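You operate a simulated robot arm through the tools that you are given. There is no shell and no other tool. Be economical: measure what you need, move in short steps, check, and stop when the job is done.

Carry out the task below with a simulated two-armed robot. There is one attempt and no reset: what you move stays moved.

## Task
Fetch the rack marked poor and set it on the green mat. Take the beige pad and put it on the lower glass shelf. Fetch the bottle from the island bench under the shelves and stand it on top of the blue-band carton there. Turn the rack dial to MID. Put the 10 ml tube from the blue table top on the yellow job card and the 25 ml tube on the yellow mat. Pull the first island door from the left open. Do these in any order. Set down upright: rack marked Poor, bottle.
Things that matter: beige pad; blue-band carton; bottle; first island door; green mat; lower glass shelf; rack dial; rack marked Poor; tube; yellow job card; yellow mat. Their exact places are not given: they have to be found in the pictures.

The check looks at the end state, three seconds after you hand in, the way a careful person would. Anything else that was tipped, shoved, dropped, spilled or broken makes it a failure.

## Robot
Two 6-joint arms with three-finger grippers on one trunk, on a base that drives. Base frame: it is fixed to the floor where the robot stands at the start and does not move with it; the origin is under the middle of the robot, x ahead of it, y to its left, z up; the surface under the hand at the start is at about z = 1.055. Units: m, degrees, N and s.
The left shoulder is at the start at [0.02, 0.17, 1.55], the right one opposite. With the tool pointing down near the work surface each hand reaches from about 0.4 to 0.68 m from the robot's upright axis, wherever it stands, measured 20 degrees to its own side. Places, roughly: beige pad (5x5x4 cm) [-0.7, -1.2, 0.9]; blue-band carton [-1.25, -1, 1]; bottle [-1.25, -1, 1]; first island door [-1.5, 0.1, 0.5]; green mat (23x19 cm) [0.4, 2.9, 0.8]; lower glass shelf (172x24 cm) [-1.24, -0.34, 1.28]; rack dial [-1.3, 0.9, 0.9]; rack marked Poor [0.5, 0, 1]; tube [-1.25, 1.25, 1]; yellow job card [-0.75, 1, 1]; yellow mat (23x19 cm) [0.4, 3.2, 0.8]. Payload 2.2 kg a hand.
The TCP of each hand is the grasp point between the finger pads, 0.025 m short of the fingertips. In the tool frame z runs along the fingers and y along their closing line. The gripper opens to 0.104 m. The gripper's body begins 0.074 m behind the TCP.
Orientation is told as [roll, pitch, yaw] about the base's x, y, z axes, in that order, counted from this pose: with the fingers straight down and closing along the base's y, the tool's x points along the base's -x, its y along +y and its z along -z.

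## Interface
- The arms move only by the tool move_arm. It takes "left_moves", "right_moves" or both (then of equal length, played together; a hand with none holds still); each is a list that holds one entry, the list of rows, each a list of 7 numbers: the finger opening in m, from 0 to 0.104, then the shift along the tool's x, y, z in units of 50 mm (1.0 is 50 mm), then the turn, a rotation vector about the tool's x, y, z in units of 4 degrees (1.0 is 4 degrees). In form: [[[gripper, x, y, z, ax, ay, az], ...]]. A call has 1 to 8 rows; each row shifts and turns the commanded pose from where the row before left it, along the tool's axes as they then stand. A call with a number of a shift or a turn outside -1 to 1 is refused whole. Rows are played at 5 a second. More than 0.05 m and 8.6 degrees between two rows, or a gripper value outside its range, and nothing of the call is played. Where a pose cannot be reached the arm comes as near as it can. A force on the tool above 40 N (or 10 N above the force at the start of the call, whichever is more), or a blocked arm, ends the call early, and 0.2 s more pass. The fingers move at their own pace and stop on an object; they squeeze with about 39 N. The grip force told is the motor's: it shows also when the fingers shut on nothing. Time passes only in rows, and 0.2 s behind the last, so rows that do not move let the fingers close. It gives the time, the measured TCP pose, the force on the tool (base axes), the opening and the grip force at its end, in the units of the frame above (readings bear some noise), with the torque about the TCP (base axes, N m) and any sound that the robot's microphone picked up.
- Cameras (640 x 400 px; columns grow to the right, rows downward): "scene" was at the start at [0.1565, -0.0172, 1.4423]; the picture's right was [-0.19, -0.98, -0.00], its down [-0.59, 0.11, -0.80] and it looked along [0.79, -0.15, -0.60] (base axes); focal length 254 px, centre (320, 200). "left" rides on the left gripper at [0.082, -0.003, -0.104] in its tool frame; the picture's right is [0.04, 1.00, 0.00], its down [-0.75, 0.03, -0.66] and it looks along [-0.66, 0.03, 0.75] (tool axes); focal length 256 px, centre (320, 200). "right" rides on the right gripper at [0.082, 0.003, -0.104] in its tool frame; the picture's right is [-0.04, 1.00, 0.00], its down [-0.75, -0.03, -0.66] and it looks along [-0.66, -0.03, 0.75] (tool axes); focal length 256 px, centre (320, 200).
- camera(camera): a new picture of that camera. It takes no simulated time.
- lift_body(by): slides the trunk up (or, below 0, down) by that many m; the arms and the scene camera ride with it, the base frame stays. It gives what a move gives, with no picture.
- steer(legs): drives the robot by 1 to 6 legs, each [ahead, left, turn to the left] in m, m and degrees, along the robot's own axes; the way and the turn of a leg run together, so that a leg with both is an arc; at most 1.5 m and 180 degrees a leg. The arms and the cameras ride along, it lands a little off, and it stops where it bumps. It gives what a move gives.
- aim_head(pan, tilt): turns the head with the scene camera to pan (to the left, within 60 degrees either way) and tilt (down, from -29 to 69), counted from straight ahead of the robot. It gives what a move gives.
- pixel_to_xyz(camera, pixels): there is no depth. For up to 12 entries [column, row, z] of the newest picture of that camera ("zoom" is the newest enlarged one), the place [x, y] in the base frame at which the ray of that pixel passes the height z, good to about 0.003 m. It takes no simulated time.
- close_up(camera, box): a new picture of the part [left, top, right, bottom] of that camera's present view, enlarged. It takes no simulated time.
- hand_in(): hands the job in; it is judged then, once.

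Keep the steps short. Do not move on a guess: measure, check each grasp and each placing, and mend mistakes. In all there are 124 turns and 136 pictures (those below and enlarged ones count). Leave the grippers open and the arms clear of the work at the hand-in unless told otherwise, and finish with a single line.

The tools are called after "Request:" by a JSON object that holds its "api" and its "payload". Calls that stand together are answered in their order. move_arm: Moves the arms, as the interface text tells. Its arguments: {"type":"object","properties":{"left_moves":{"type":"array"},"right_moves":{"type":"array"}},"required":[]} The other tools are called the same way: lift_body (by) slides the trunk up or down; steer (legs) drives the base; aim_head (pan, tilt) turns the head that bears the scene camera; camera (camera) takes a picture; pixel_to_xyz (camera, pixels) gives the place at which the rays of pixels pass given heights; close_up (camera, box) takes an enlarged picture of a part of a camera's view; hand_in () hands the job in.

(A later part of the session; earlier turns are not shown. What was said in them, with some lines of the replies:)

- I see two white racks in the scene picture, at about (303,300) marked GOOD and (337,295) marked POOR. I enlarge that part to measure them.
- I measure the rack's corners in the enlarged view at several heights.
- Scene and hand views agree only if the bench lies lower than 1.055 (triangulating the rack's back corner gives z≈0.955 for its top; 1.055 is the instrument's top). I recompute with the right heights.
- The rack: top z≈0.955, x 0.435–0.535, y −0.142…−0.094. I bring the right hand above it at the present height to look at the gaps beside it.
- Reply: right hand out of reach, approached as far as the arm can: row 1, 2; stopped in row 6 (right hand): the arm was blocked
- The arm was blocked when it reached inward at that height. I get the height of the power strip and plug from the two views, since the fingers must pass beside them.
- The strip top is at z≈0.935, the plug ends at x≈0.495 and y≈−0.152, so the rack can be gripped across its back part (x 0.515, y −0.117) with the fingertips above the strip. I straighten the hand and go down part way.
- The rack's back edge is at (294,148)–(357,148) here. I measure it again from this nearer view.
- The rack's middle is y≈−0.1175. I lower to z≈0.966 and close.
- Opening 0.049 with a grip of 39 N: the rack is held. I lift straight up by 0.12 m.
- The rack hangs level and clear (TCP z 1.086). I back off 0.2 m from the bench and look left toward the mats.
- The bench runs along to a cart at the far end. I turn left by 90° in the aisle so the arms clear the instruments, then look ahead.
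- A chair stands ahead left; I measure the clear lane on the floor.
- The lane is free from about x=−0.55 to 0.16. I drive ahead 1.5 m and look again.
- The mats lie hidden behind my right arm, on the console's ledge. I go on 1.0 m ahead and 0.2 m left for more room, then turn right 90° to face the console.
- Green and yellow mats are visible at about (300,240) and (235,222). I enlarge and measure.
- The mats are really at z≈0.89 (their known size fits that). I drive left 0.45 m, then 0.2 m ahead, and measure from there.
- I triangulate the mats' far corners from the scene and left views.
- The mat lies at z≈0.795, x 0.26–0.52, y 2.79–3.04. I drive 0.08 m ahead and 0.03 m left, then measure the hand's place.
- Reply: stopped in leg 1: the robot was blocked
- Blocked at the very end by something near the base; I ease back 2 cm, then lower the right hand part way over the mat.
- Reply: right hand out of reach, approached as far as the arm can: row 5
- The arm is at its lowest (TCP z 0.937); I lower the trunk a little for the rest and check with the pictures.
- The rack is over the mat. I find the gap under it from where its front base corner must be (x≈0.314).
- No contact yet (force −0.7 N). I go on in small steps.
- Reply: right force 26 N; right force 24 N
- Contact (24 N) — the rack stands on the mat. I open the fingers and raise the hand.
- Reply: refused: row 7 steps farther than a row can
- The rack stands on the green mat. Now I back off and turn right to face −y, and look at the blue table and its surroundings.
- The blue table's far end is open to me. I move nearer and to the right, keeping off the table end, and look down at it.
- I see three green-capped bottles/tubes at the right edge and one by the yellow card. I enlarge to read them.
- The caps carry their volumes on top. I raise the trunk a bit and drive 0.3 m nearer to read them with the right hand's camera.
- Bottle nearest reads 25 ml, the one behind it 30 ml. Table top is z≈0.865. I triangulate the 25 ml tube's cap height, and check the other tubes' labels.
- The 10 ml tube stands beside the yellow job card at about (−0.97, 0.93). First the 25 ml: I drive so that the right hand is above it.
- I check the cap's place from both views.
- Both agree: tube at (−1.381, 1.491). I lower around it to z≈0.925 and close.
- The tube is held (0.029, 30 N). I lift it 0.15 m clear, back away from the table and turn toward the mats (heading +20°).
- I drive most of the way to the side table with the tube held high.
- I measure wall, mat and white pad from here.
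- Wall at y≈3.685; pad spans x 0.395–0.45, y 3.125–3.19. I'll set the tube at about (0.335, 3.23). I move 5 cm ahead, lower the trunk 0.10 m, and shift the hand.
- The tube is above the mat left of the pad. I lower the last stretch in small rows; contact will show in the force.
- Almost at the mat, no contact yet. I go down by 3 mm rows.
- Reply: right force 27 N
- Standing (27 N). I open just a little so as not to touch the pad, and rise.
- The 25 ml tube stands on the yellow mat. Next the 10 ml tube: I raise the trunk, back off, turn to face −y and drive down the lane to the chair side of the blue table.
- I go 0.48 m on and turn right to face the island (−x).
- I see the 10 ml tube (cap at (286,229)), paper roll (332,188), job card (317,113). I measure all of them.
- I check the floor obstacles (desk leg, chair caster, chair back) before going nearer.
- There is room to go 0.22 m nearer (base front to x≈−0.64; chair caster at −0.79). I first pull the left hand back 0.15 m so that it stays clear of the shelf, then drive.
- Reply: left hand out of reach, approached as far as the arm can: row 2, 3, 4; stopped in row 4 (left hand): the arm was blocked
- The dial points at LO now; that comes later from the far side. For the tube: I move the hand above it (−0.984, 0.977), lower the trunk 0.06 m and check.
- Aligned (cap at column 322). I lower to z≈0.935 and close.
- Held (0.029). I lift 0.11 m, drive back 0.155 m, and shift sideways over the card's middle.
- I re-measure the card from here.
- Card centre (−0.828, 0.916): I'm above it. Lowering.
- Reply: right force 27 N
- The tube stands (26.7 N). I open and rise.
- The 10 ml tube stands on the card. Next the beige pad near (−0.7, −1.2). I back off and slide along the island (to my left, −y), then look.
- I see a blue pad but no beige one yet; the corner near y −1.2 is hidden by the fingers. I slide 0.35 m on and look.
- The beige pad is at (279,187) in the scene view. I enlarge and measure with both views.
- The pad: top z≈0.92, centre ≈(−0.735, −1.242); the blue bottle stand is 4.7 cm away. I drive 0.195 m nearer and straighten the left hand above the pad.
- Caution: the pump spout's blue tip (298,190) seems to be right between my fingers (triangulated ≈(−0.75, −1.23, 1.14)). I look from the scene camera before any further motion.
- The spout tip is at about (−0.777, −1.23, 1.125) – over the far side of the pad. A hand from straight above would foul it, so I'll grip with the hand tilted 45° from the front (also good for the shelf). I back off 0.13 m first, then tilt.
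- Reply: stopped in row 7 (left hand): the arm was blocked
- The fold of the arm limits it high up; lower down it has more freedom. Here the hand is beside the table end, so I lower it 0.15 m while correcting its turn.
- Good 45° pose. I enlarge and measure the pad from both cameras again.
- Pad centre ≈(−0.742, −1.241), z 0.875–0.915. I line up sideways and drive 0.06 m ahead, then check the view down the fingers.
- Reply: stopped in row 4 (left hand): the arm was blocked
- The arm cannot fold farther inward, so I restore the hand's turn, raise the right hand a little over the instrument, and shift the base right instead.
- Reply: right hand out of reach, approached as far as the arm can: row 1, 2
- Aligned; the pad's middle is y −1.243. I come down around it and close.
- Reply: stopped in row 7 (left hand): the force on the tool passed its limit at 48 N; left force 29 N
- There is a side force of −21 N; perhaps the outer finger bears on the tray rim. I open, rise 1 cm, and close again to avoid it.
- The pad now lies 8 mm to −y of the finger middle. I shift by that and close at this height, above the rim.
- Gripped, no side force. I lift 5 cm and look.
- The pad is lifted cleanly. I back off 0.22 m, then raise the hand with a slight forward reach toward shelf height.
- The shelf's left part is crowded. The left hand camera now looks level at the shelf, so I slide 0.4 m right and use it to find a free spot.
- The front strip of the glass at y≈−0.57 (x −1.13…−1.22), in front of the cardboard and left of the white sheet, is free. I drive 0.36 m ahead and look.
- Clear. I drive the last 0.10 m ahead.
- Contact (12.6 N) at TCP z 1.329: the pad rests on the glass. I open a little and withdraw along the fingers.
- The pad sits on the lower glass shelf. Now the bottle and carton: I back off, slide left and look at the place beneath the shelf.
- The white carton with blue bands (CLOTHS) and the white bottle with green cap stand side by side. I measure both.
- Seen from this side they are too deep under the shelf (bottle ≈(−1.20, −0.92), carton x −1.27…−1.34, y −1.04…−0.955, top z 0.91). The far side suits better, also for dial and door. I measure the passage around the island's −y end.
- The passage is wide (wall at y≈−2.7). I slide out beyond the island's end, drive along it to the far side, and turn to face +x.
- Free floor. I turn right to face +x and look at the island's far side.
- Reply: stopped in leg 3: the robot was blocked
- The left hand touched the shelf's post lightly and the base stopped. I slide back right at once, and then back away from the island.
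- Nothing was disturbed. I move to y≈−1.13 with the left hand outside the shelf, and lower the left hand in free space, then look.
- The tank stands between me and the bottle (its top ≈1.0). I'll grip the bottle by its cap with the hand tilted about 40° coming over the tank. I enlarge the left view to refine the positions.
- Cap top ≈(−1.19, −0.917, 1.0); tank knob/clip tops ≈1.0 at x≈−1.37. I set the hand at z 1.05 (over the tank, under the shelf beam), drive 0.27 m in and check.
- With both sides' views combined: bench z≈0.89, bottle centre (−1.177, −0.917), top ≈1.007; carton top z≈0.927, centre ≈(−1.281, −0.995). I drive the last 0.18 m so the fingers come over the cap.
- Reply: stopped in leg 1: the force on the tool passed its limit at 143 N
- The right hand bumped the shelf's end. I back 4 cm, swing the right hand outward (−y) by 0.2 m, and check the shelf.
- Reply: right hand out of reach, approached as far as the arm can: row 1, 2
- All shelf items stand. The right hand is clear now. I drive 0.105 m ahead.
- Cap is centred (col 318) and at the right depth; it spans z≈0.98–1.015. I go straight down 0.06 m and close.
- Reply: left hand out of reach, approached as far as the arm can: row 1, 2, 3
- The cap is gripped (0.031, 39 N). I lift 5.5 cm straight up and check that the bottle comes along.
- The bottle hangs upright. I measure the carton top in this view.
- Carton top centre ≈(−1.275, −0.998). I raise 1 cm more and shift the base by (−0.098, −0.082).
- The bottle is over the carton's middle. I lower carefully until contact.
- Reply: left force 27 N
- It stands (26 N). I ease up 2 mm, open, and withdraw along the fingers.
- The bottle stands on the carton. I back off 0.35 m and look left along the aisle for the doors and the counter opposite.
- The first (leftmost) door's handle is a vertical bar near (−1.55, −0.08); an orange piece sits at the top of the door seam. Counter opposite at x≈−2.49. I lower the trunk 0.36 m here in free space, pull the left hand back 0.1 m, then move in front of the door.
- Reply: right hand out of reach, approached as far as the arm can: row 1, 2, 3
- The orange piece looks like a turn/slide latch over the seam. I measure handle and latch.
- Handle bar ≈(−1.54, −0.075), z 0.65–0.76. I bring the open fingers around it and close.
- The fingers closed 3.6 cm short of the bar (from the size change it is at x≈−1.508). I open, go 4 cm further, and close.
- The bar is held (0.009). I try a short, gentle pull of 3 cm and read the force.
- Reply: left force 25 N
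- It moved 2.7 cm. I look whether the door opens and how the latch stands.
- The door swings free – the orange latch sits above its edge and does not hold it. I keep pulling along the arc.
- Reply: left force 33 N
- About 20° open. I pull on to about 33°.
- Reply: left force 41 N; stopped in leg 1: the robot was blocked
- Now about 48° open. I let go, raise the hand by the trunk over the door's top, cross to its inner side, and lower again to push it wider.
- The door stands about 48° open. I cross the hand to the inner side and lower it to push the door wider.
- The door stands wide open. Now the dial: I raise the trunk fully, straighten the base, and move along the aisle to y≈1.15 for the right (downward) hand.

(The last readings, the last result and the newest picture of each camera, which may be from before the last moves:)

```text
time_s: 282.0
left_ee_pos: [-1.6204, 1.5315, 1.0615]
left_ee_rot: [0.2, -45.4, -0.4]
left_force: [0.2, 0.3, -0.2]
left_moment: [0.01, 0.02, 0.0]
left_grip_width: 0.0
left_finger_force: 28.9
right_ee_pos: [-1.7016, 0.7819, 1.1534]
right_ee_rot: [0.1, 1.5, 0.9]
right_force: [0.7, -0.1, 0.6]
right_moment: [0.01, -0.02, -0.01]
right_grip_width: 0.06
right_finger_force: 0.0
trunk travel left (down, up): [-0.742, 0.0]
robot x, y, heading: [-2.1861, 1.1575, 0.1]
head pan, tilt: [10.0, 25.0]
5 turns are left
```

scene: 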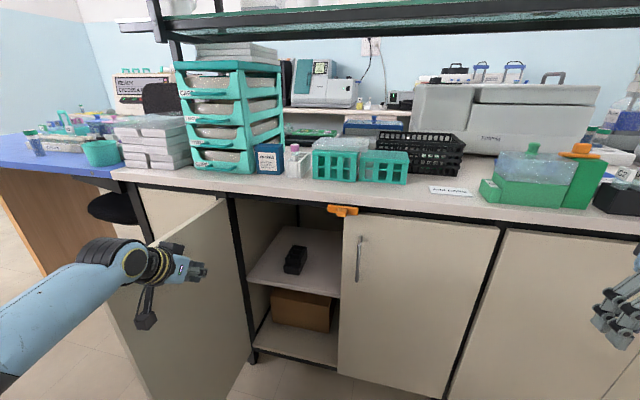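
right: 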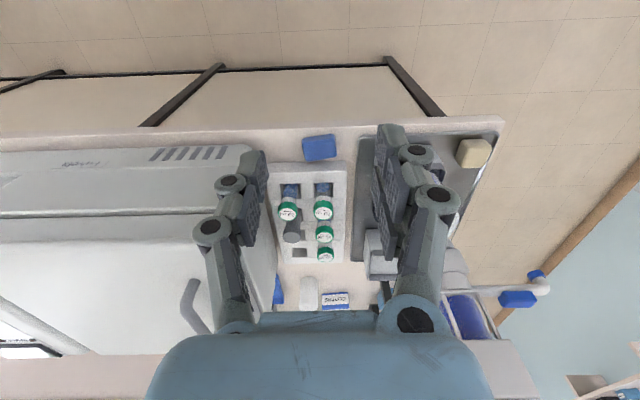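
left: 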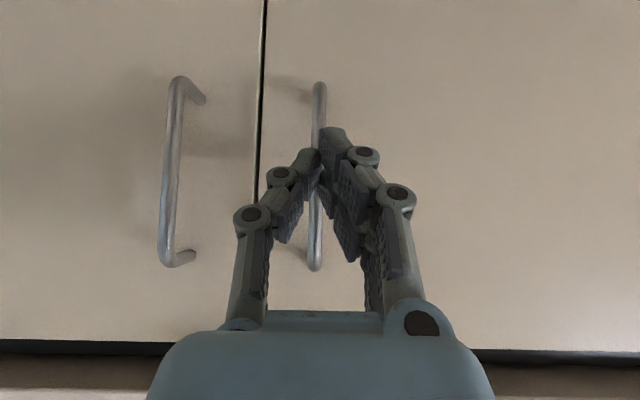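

I have few turns left, so I combine steps: I drive the right hand over the dial, straighten it, lower the trunk 0.1 m and take the views.

Request:
{"api": "steer", "payload": {"legs": [[0.37, 0.066, 0]]}}

Request:
{"api": "move_arm", "payload": {"right_moves": [[[0.045, 0, 0, 0, 0, -0.38, 0.22], [0.045, 0, 0, 0, 0, 0, 0]]]}}

Request:
{"api": "lift_body", "payload": {"by": -0.1}}

Request:
{"api": "camera", "payload": {"camera": "right"}}

Request:
{"api": "close_up", "payload": {"camera": "right", "box": [250, 40, 390, 150]}}

Request:
{"api": "pixel_to_xyz", "payload": {"camera": "right", "pixels": [[320, 95, 0.915], [320, 75, 0.915], [320, 115, 0.915], [280, 95, 0.915], [360, 95, 0.915], [320, 135, 0.915], [320, 155, 0.915], [320, 55, 0.915], [400, 95, 0.915], [240, 95, 0.915]]}}

```text
time_s: 284.4
left_ee_pos: [-1.2513, 1.6009, 1.0622]
left_ee_rot: [0.3, -45.3, -0.3]
left_force: [0.7, 0.0, 0.0]
left_moment: [-0.02, 0.02, 0.01]
left_grip_width: 0.0
left_finger_force: 28.1
right_ee_pos: [-1.3315, 0.8497, 1.1527]
right_ee_rot: [0.0, 1.7, 1.2]
right_force: [0.8, -0.3, -0.4]
right_moment: [-0.01, 0.03, -0.02]
right_grip_width: 0.0601
right_finger_force: 0.1
trunk travel left (down, up): [-0.742, 0.0]
robot x, y, heading: [-1.8125, 1.2217, 0.8]
head pan, tilt: [10.0, 25.0]
```

```text
time_s: 285.0
left_ee_pos: [-1.2518, 1.6026, 1.0618]
left_ee_rot: [0.2, -45.3, -0.3]
left_force: [0.8, 0.2, -0.5]
left_moment: [0.04, -0.02, 0.02]
left_grip_width: 0.0001
left_finger_force: 28.2
right_ee_pos: [-1.3304, 0.851, 1.1531]
right_ee_rot: [0.1, 0.1, 0.1]
right_force: [-0.4, 0.2, 0.2]
right_moment: [0.01, 0.02, 0.04]
right_grip_width: 0.0449
right_finger_force: 0.0
trunk travel left (down, up): [-0.742, 0.0]
robot x, y, heading: [-1.8113, 1.2254, 0.6]
head pan, tilt: [10.0, 25.0]
```

```text
time_s: 286.3
left_ee_pos: [-1.2518, 1.601, 0.9631]
left_ee_rot: [0.2, -45.3, -0.3]
left_force: [0.2, 1.1, 0.1]
left_moment: [-0.03, -0.01, 0.0]
left_grip_width: 0.0
left_finger_force: 28.4
right_ee_pos: [-1.3314, 0.8511, 1.0535]
right_ee_rot: [-0.1, 0.0, 0.2]
right_force: [0.0, -0.3, -0.4]
right_moment: [-0.02, 0.0, -0.02]
right_grip_width: 0.0451
right_finger_force: 0.0
trunk travel left (down, up): [-0.642, 0.1]
robot x, y, heading: [-1.8152, 1.2245, 0.3]
head pan, tilt: [10.0, 25.0]
```

```text
5 pictures are left
```

right: 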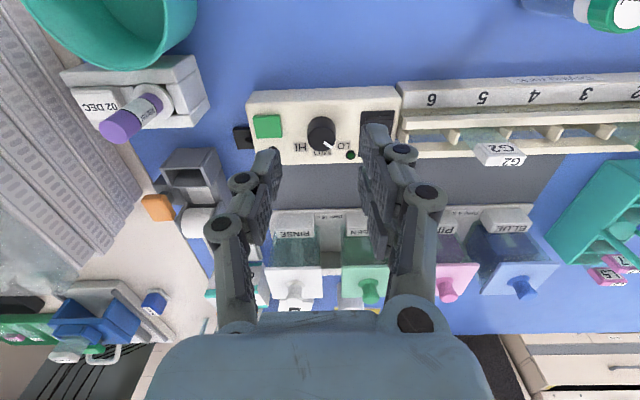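

```text
3.64 times, centred on (320, 95) of right
```

zoom: 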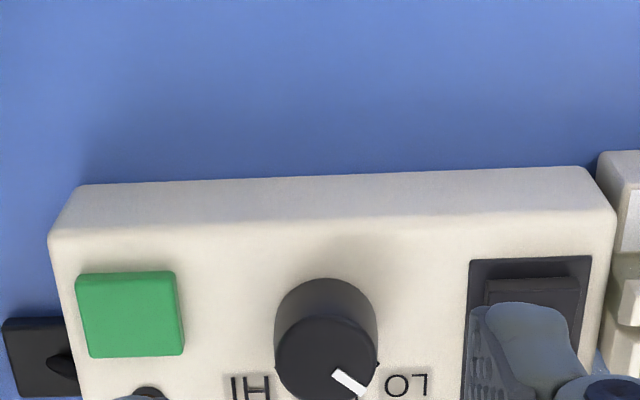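

```text
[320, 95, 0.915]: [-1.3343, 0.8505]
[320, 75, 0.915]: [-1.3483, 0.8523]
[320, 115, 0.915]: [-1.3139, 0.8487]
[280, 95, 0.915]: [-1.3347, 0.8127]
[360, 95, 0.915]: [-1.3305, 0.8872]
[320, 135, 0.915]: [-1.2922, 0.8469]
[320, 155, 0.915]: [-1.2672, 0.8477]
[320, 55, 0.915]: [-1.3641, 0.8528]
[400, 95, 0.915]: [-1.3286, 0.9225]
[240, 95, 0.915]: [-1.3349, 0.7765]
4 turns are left
```

The knob's top is ≈(−1.304, 0.849, 0.945), pointer about 48° from MID (toward LO). I lower the hand around it, close, turn it 48° clockwise (from above), release, rise and look.

Request:
{"api": "move_arm", "payload": {"right_moves": [[[0.045, -0.55, -0.04, 0.5, 0, 0, 0], [0.045, 0, 0, 0.5, 0, 0, 0], [0.045, 0, 0, 0.5, 0, 0, 0], [0.045, 0, 0, 0.43, 0, 0, 0], [0.045, 0, 0, 0, 0, 0, 0], [0.01, 0, 0, 0, 0, 0, 0], [0.01, 0, 0, 0, 0, 0, 0], [0.01, 0, 0, 0, 0, 0, 0]]]}}

Request:
{"api": "move_arm", "payload": {"right_moves": [[[0.01, 0, 0, 0, 0, 0, 1], [0.01, 0, 0, 0, 0, 0, 1], [0.01, 0, 0, 0, 0, 0, 1], [0.01, 0, 0, 0, 0, 0, 1], [0.01, 0, 0, 0, 0, 0, 1], [0.01, 0, 0, 0, 0, 0, 1], [0.01, 0, 0, 0, 0, 0, 0]]]}}

Request:
{"api": "move_arm", "payload": {"right_moves": [[[0.01, 0, 0, 0, 0, 0, 1], [0.01, 0, 0, 0, 0, 0, 1], [0.01, 0, 0, 0, 0, 0, 1], [0.01, 0, 0, 0, 0, 0, 1], [0.01, 0, 0, 0, 0, 0, 1], [0.01, 0, 0, 0, 0, 0, 1], [0.01, 0, 0, 0, 0, 0, 0]]]}}

Request:
{"api": "move_arm", "payload": {"right_moves": [[[0.045, 0, 0, 0, 0, 0, 0], [0.045, 0, 0, 0, 0, 0, 0], [0.045, 0, 0, -0.5, 0, 0, 0], [0.045, 0, 0, -0.8, 0, 0, 0], [0.045, 0, 0, -0.7, 0, 0, 0], [0.045, 0, 0, 0, 0, 0, 0]]]}}

Request:
{"api": "close_up", "payload": {"camera": "right", "box": [230, 60, 430, 200]}}

```text
time_s: 288.1
left_ee_pos: [-1.2515, 1.6026, 0.9616]
left_ee_rot: [0.2, -45.4, -0.2]
left_force: [1.2, -0.2, 0.2]
left_moment: [-0.01, -0.02, 0.01]
left_grip_width: 0.0
left_finger_force: 28.2
right_ee_pos: [-1.3053, 0.8511, 0.9572]
right_ee_rot: [0.1, 0.1, 0.2]
right_force: [-1.8, 16.5, -6.9]
right_moment: [0.48, -0.34, 0.09]
right_grip_width: 0.027
right_finger_force: 44.9
trunk travel left (down, up): [-0.642, 0.1]
robot x, y, heading: [-1.8167, 1.2253, 0.3]
head pan, tilt: [10.0, 25.0]
```

```text
time_s: 289.7
left_ee_pos: [-1.2516, 1.6031, 0.9608]
left_ee_rot: [0.1, -45.3, -0.2]
left_force: [-0.4, -0.4, -0.4]
left_moment: [0.02, 0.0, 0.03]
left_grip_width: 0.0001
left_finger_force: 28.5
right_ee_pos: [-1.3049, 0.8527, 0.9553]
right_ee_rot: [0.2, 0.3, -23.7]
right_force: [-4.5, 27.3, -14.3]
right_moment: [0.59, 0.23, 0.13]
right_grip_width: 0.0266
right_finger_force: 45.4
trunk travel left (down, up): [-0.642, 0.1]
robot x, y, heading: [-1.8125, 1.223, 0.6]
head pan, tilt: [10.0, 25.0]
```

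```text
time_s: 291.3
left_ee_pos: [-1.251, 1.6049, 0.9603]
left_ee_rot: [0.2, -45.3, -0.1]
left_force: [-0.3, -0.5, -1.1]
left_moment: [0.0, 0.0, -0.01]
left_grip_width: 0.0
left_finger_force: 27.9
right_ee_pos: [-1.3029, 0.8545, 0.9583]
right_ee_rot: [0.2, 0.2, -47.9]
right_force: [2.2, 28.4, -10.6]
right_moment: [0.67, -0.12, 0.09]
right_grip_width: 0.0267
right_finger_force: 44.9
trunk travel left (down, up): [-0.642, 0.1]
robot x, y, heading: [-1.8096, 1.2234, 0.2]
head pan, tilt: [10.0, 25.0]
```

```text
time_s: 292.7
left_ee_pos: [-1.2504, 1.601, 0.962]
left_ee_rot: [0.1, -45.3, -0.3]
left_force: [-0.1, -0.3, -0.2]
left_moment: [-0.01, 0.04, -0.01]
left_grip_width: 0.0
left_finger_force: 28.1
right_ee_pos: [-1.3046, 0.8477, 1.0568]
right_ee_rot: [0.0, 0.1, -47.7]
right_force: [0.0, -0.2, 0.1]
right_moment: [0.02, 0.01, -0.02]
right_grip_width: 0.0449
right_finger_force: 0.0
trunk travel left (down, up): [-0.642, 0.1]
robot x, y, heading: [-1.8091, 1.2257, 0.6]
head pan, tilt: [10.0, 25.0]
```

```text
2.86 times, centred on (330, 130) of right
3 turns are left
```

zoom: 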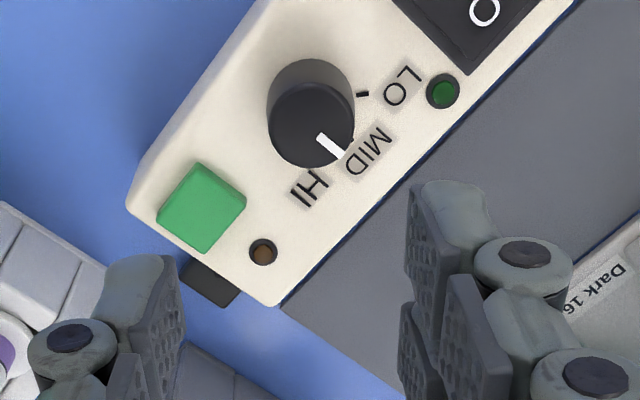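

The pointer now stands at MID. I raise the trunk, back away from the table, open the left gripper, and take a last look at the dial.

Request:
{"api": "lift_body", "payload": {"by": 0.1}}

Request:
{"api": "steer", "payload": {"legs": [[-0.33, 0, 0]]}}

Request:
{"api": "move_arm", "payload": {"left_moves": [[[0.08, 0, 0, 0, 0, 0, 0], [0.1, 0, 0, 0, 0, 0, 0], [0.1, 0, 0, 0, 0, 0, 0]]], "right_moves": [[[0.08, 0, 0, 0, 0, 0, 0], [0.1, 0, 0, 0, 0, 0, 0], [0.1, 0, 0, 0, 0, 0, 0]]]}}

Request:
{"api": "aim_head", "payload": {"pan": -25, "tilt": 32}}

Request:
{"api": "camera", "payload": {"camera": "scene"}}

Request:
{"api": "close_up", "payload": {"camera": "scene", "box": [260, 140, 380, 240]}}

```text
time_s: 294.1
left_ee_pos: [-1.2516, 1.6015, 1.0613]
left_ee_rot: [0.2, -45.3, -0.2]
left_force: [0.4, 0.9, -0.2]
left_moment: [-0.02, 0.03, 0.01]
left_grip_width: 0.0
left_finger_force: 28.4
right_ee_pos: [-1.3042, 0.8502, 1.1577]
right_ee_rot: [0.0, 0.0, -47.8]
right_force: [-0.2, -0.6, -0.3]
right_moment: [0.0, 0.02, 0.02]
right_grip_width: 0.0452
right_finger_force: 0.1
trunk travel left (down, up): [-0.742, 0.0]
robot x, y, heading: [-1.8134, 1.2211, 0.7]
head pan, tilt: [10.0, 25.0]
```

```text
time_s: 296.2
left_ee_pos: [-1.5811, 1.5978, 1.0624]
left_ee_rot: [0.3, -45.4, -0.6]
left_force: [-0.6, -0.7, -0.2]
left_moment: [0.01, -0.03, -0.02]
left_grip_width: 0.0
left_finger_force: 28.5
right_ee_pos: [-1.6361, 0.8453, 1.1567]
right_ee_rot: [0.0, -0.1, -47.9]
right_force: [-0.3, -0.4, 0.0]
right_moment: [-0.02, -0.02, 0.0]
right_grip_width: 0.0451
right_finger_force: 0.1
trunk travel left (down, up): [-0.742, 0.0]
robot x, y, heading: [-2.1449, 1.2209, 0.3]
head pan, tilt: [10.0, 25.0]
```

```text
time_s: 297.0
left_ee_pos: [-1.5821, 1.5969, 1.0623]
left_ee_rot: [0.2, -45.3, -0.6]
left_force: [-1.0, 0.9, 0.2]
left_moment: [0.02, 0.0, -0.01]
left_grip_width: 0.0978
left_finger_force: 0.0
right_ee_pos: [-1.635, 0.8454, 1.1563]
right_ee_rot: [0.0, 0.1, -48.0]
right_force: [0.0, -0.5, -0.6]
right_moment: [-0.01, -0.01, -0.02]
right_grip_width: 0.1002
right_finger_force: 0.1
trunk travel left (down, up): [-0.742, 0.0]
robot x, y, heading: [-2.1453, 1.2206, 0.2]
head pan, tilt: [10.0, 25.0]
```

```text
time_s: 298.1
left_ee_pos: [-1.5808, 1.5975, 1.0614]
left_ee_rot: [0.2, -45.4, -0.5]
left_force: [-0.5, -0.5, 0.3]
left_moment: [0.02, -0.03, -0.01]
left_grip_width: 0.1
left_finger_force: 0.1
right_ee_pos: [-1.6353, 0.8455, 1.1577]
right_ee_rot: [-0.1, 0.1, -47.8]
right_force: [-0.9, -0.1, 0.7]
right_moment: [-0.02, -0.01, -0.02]
right_grip_width: 0.1001
right_finger_force: 0.1
trunk travel left (down, up): [-0.742, 0.0]
robot x, y, heading: [-2.1404, 1.2212, 0.5]
head pan, tilt: [-25.0, 32.0]
```

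```text
2 pictures are left
```

scene: 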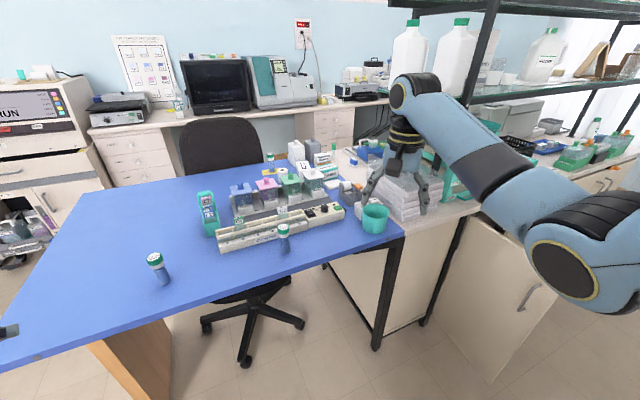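

```text
4.00 times, centred on (320, 190) of scene
2 turns are left
```

zoom: 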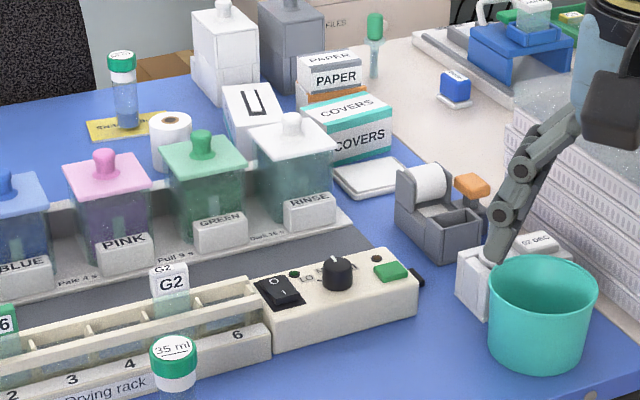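

The last view shows the 10 ml tube upright on the card, the door wide open, the dial's mark pointing to MID, and both arms clear with open grippers. I hand in.

Request:
{"api": "hand_in", "payload": {}}

```text
The job is handed in.
```

I did all seven tasks and handed in. I only judged the dial's MID setting by eye, and while working at the shelves my left hand touched a post and my right hand hit the shelf end hard (143 N); afterwards I saw nothing knocked over, but I didn't re-check the beige pad.
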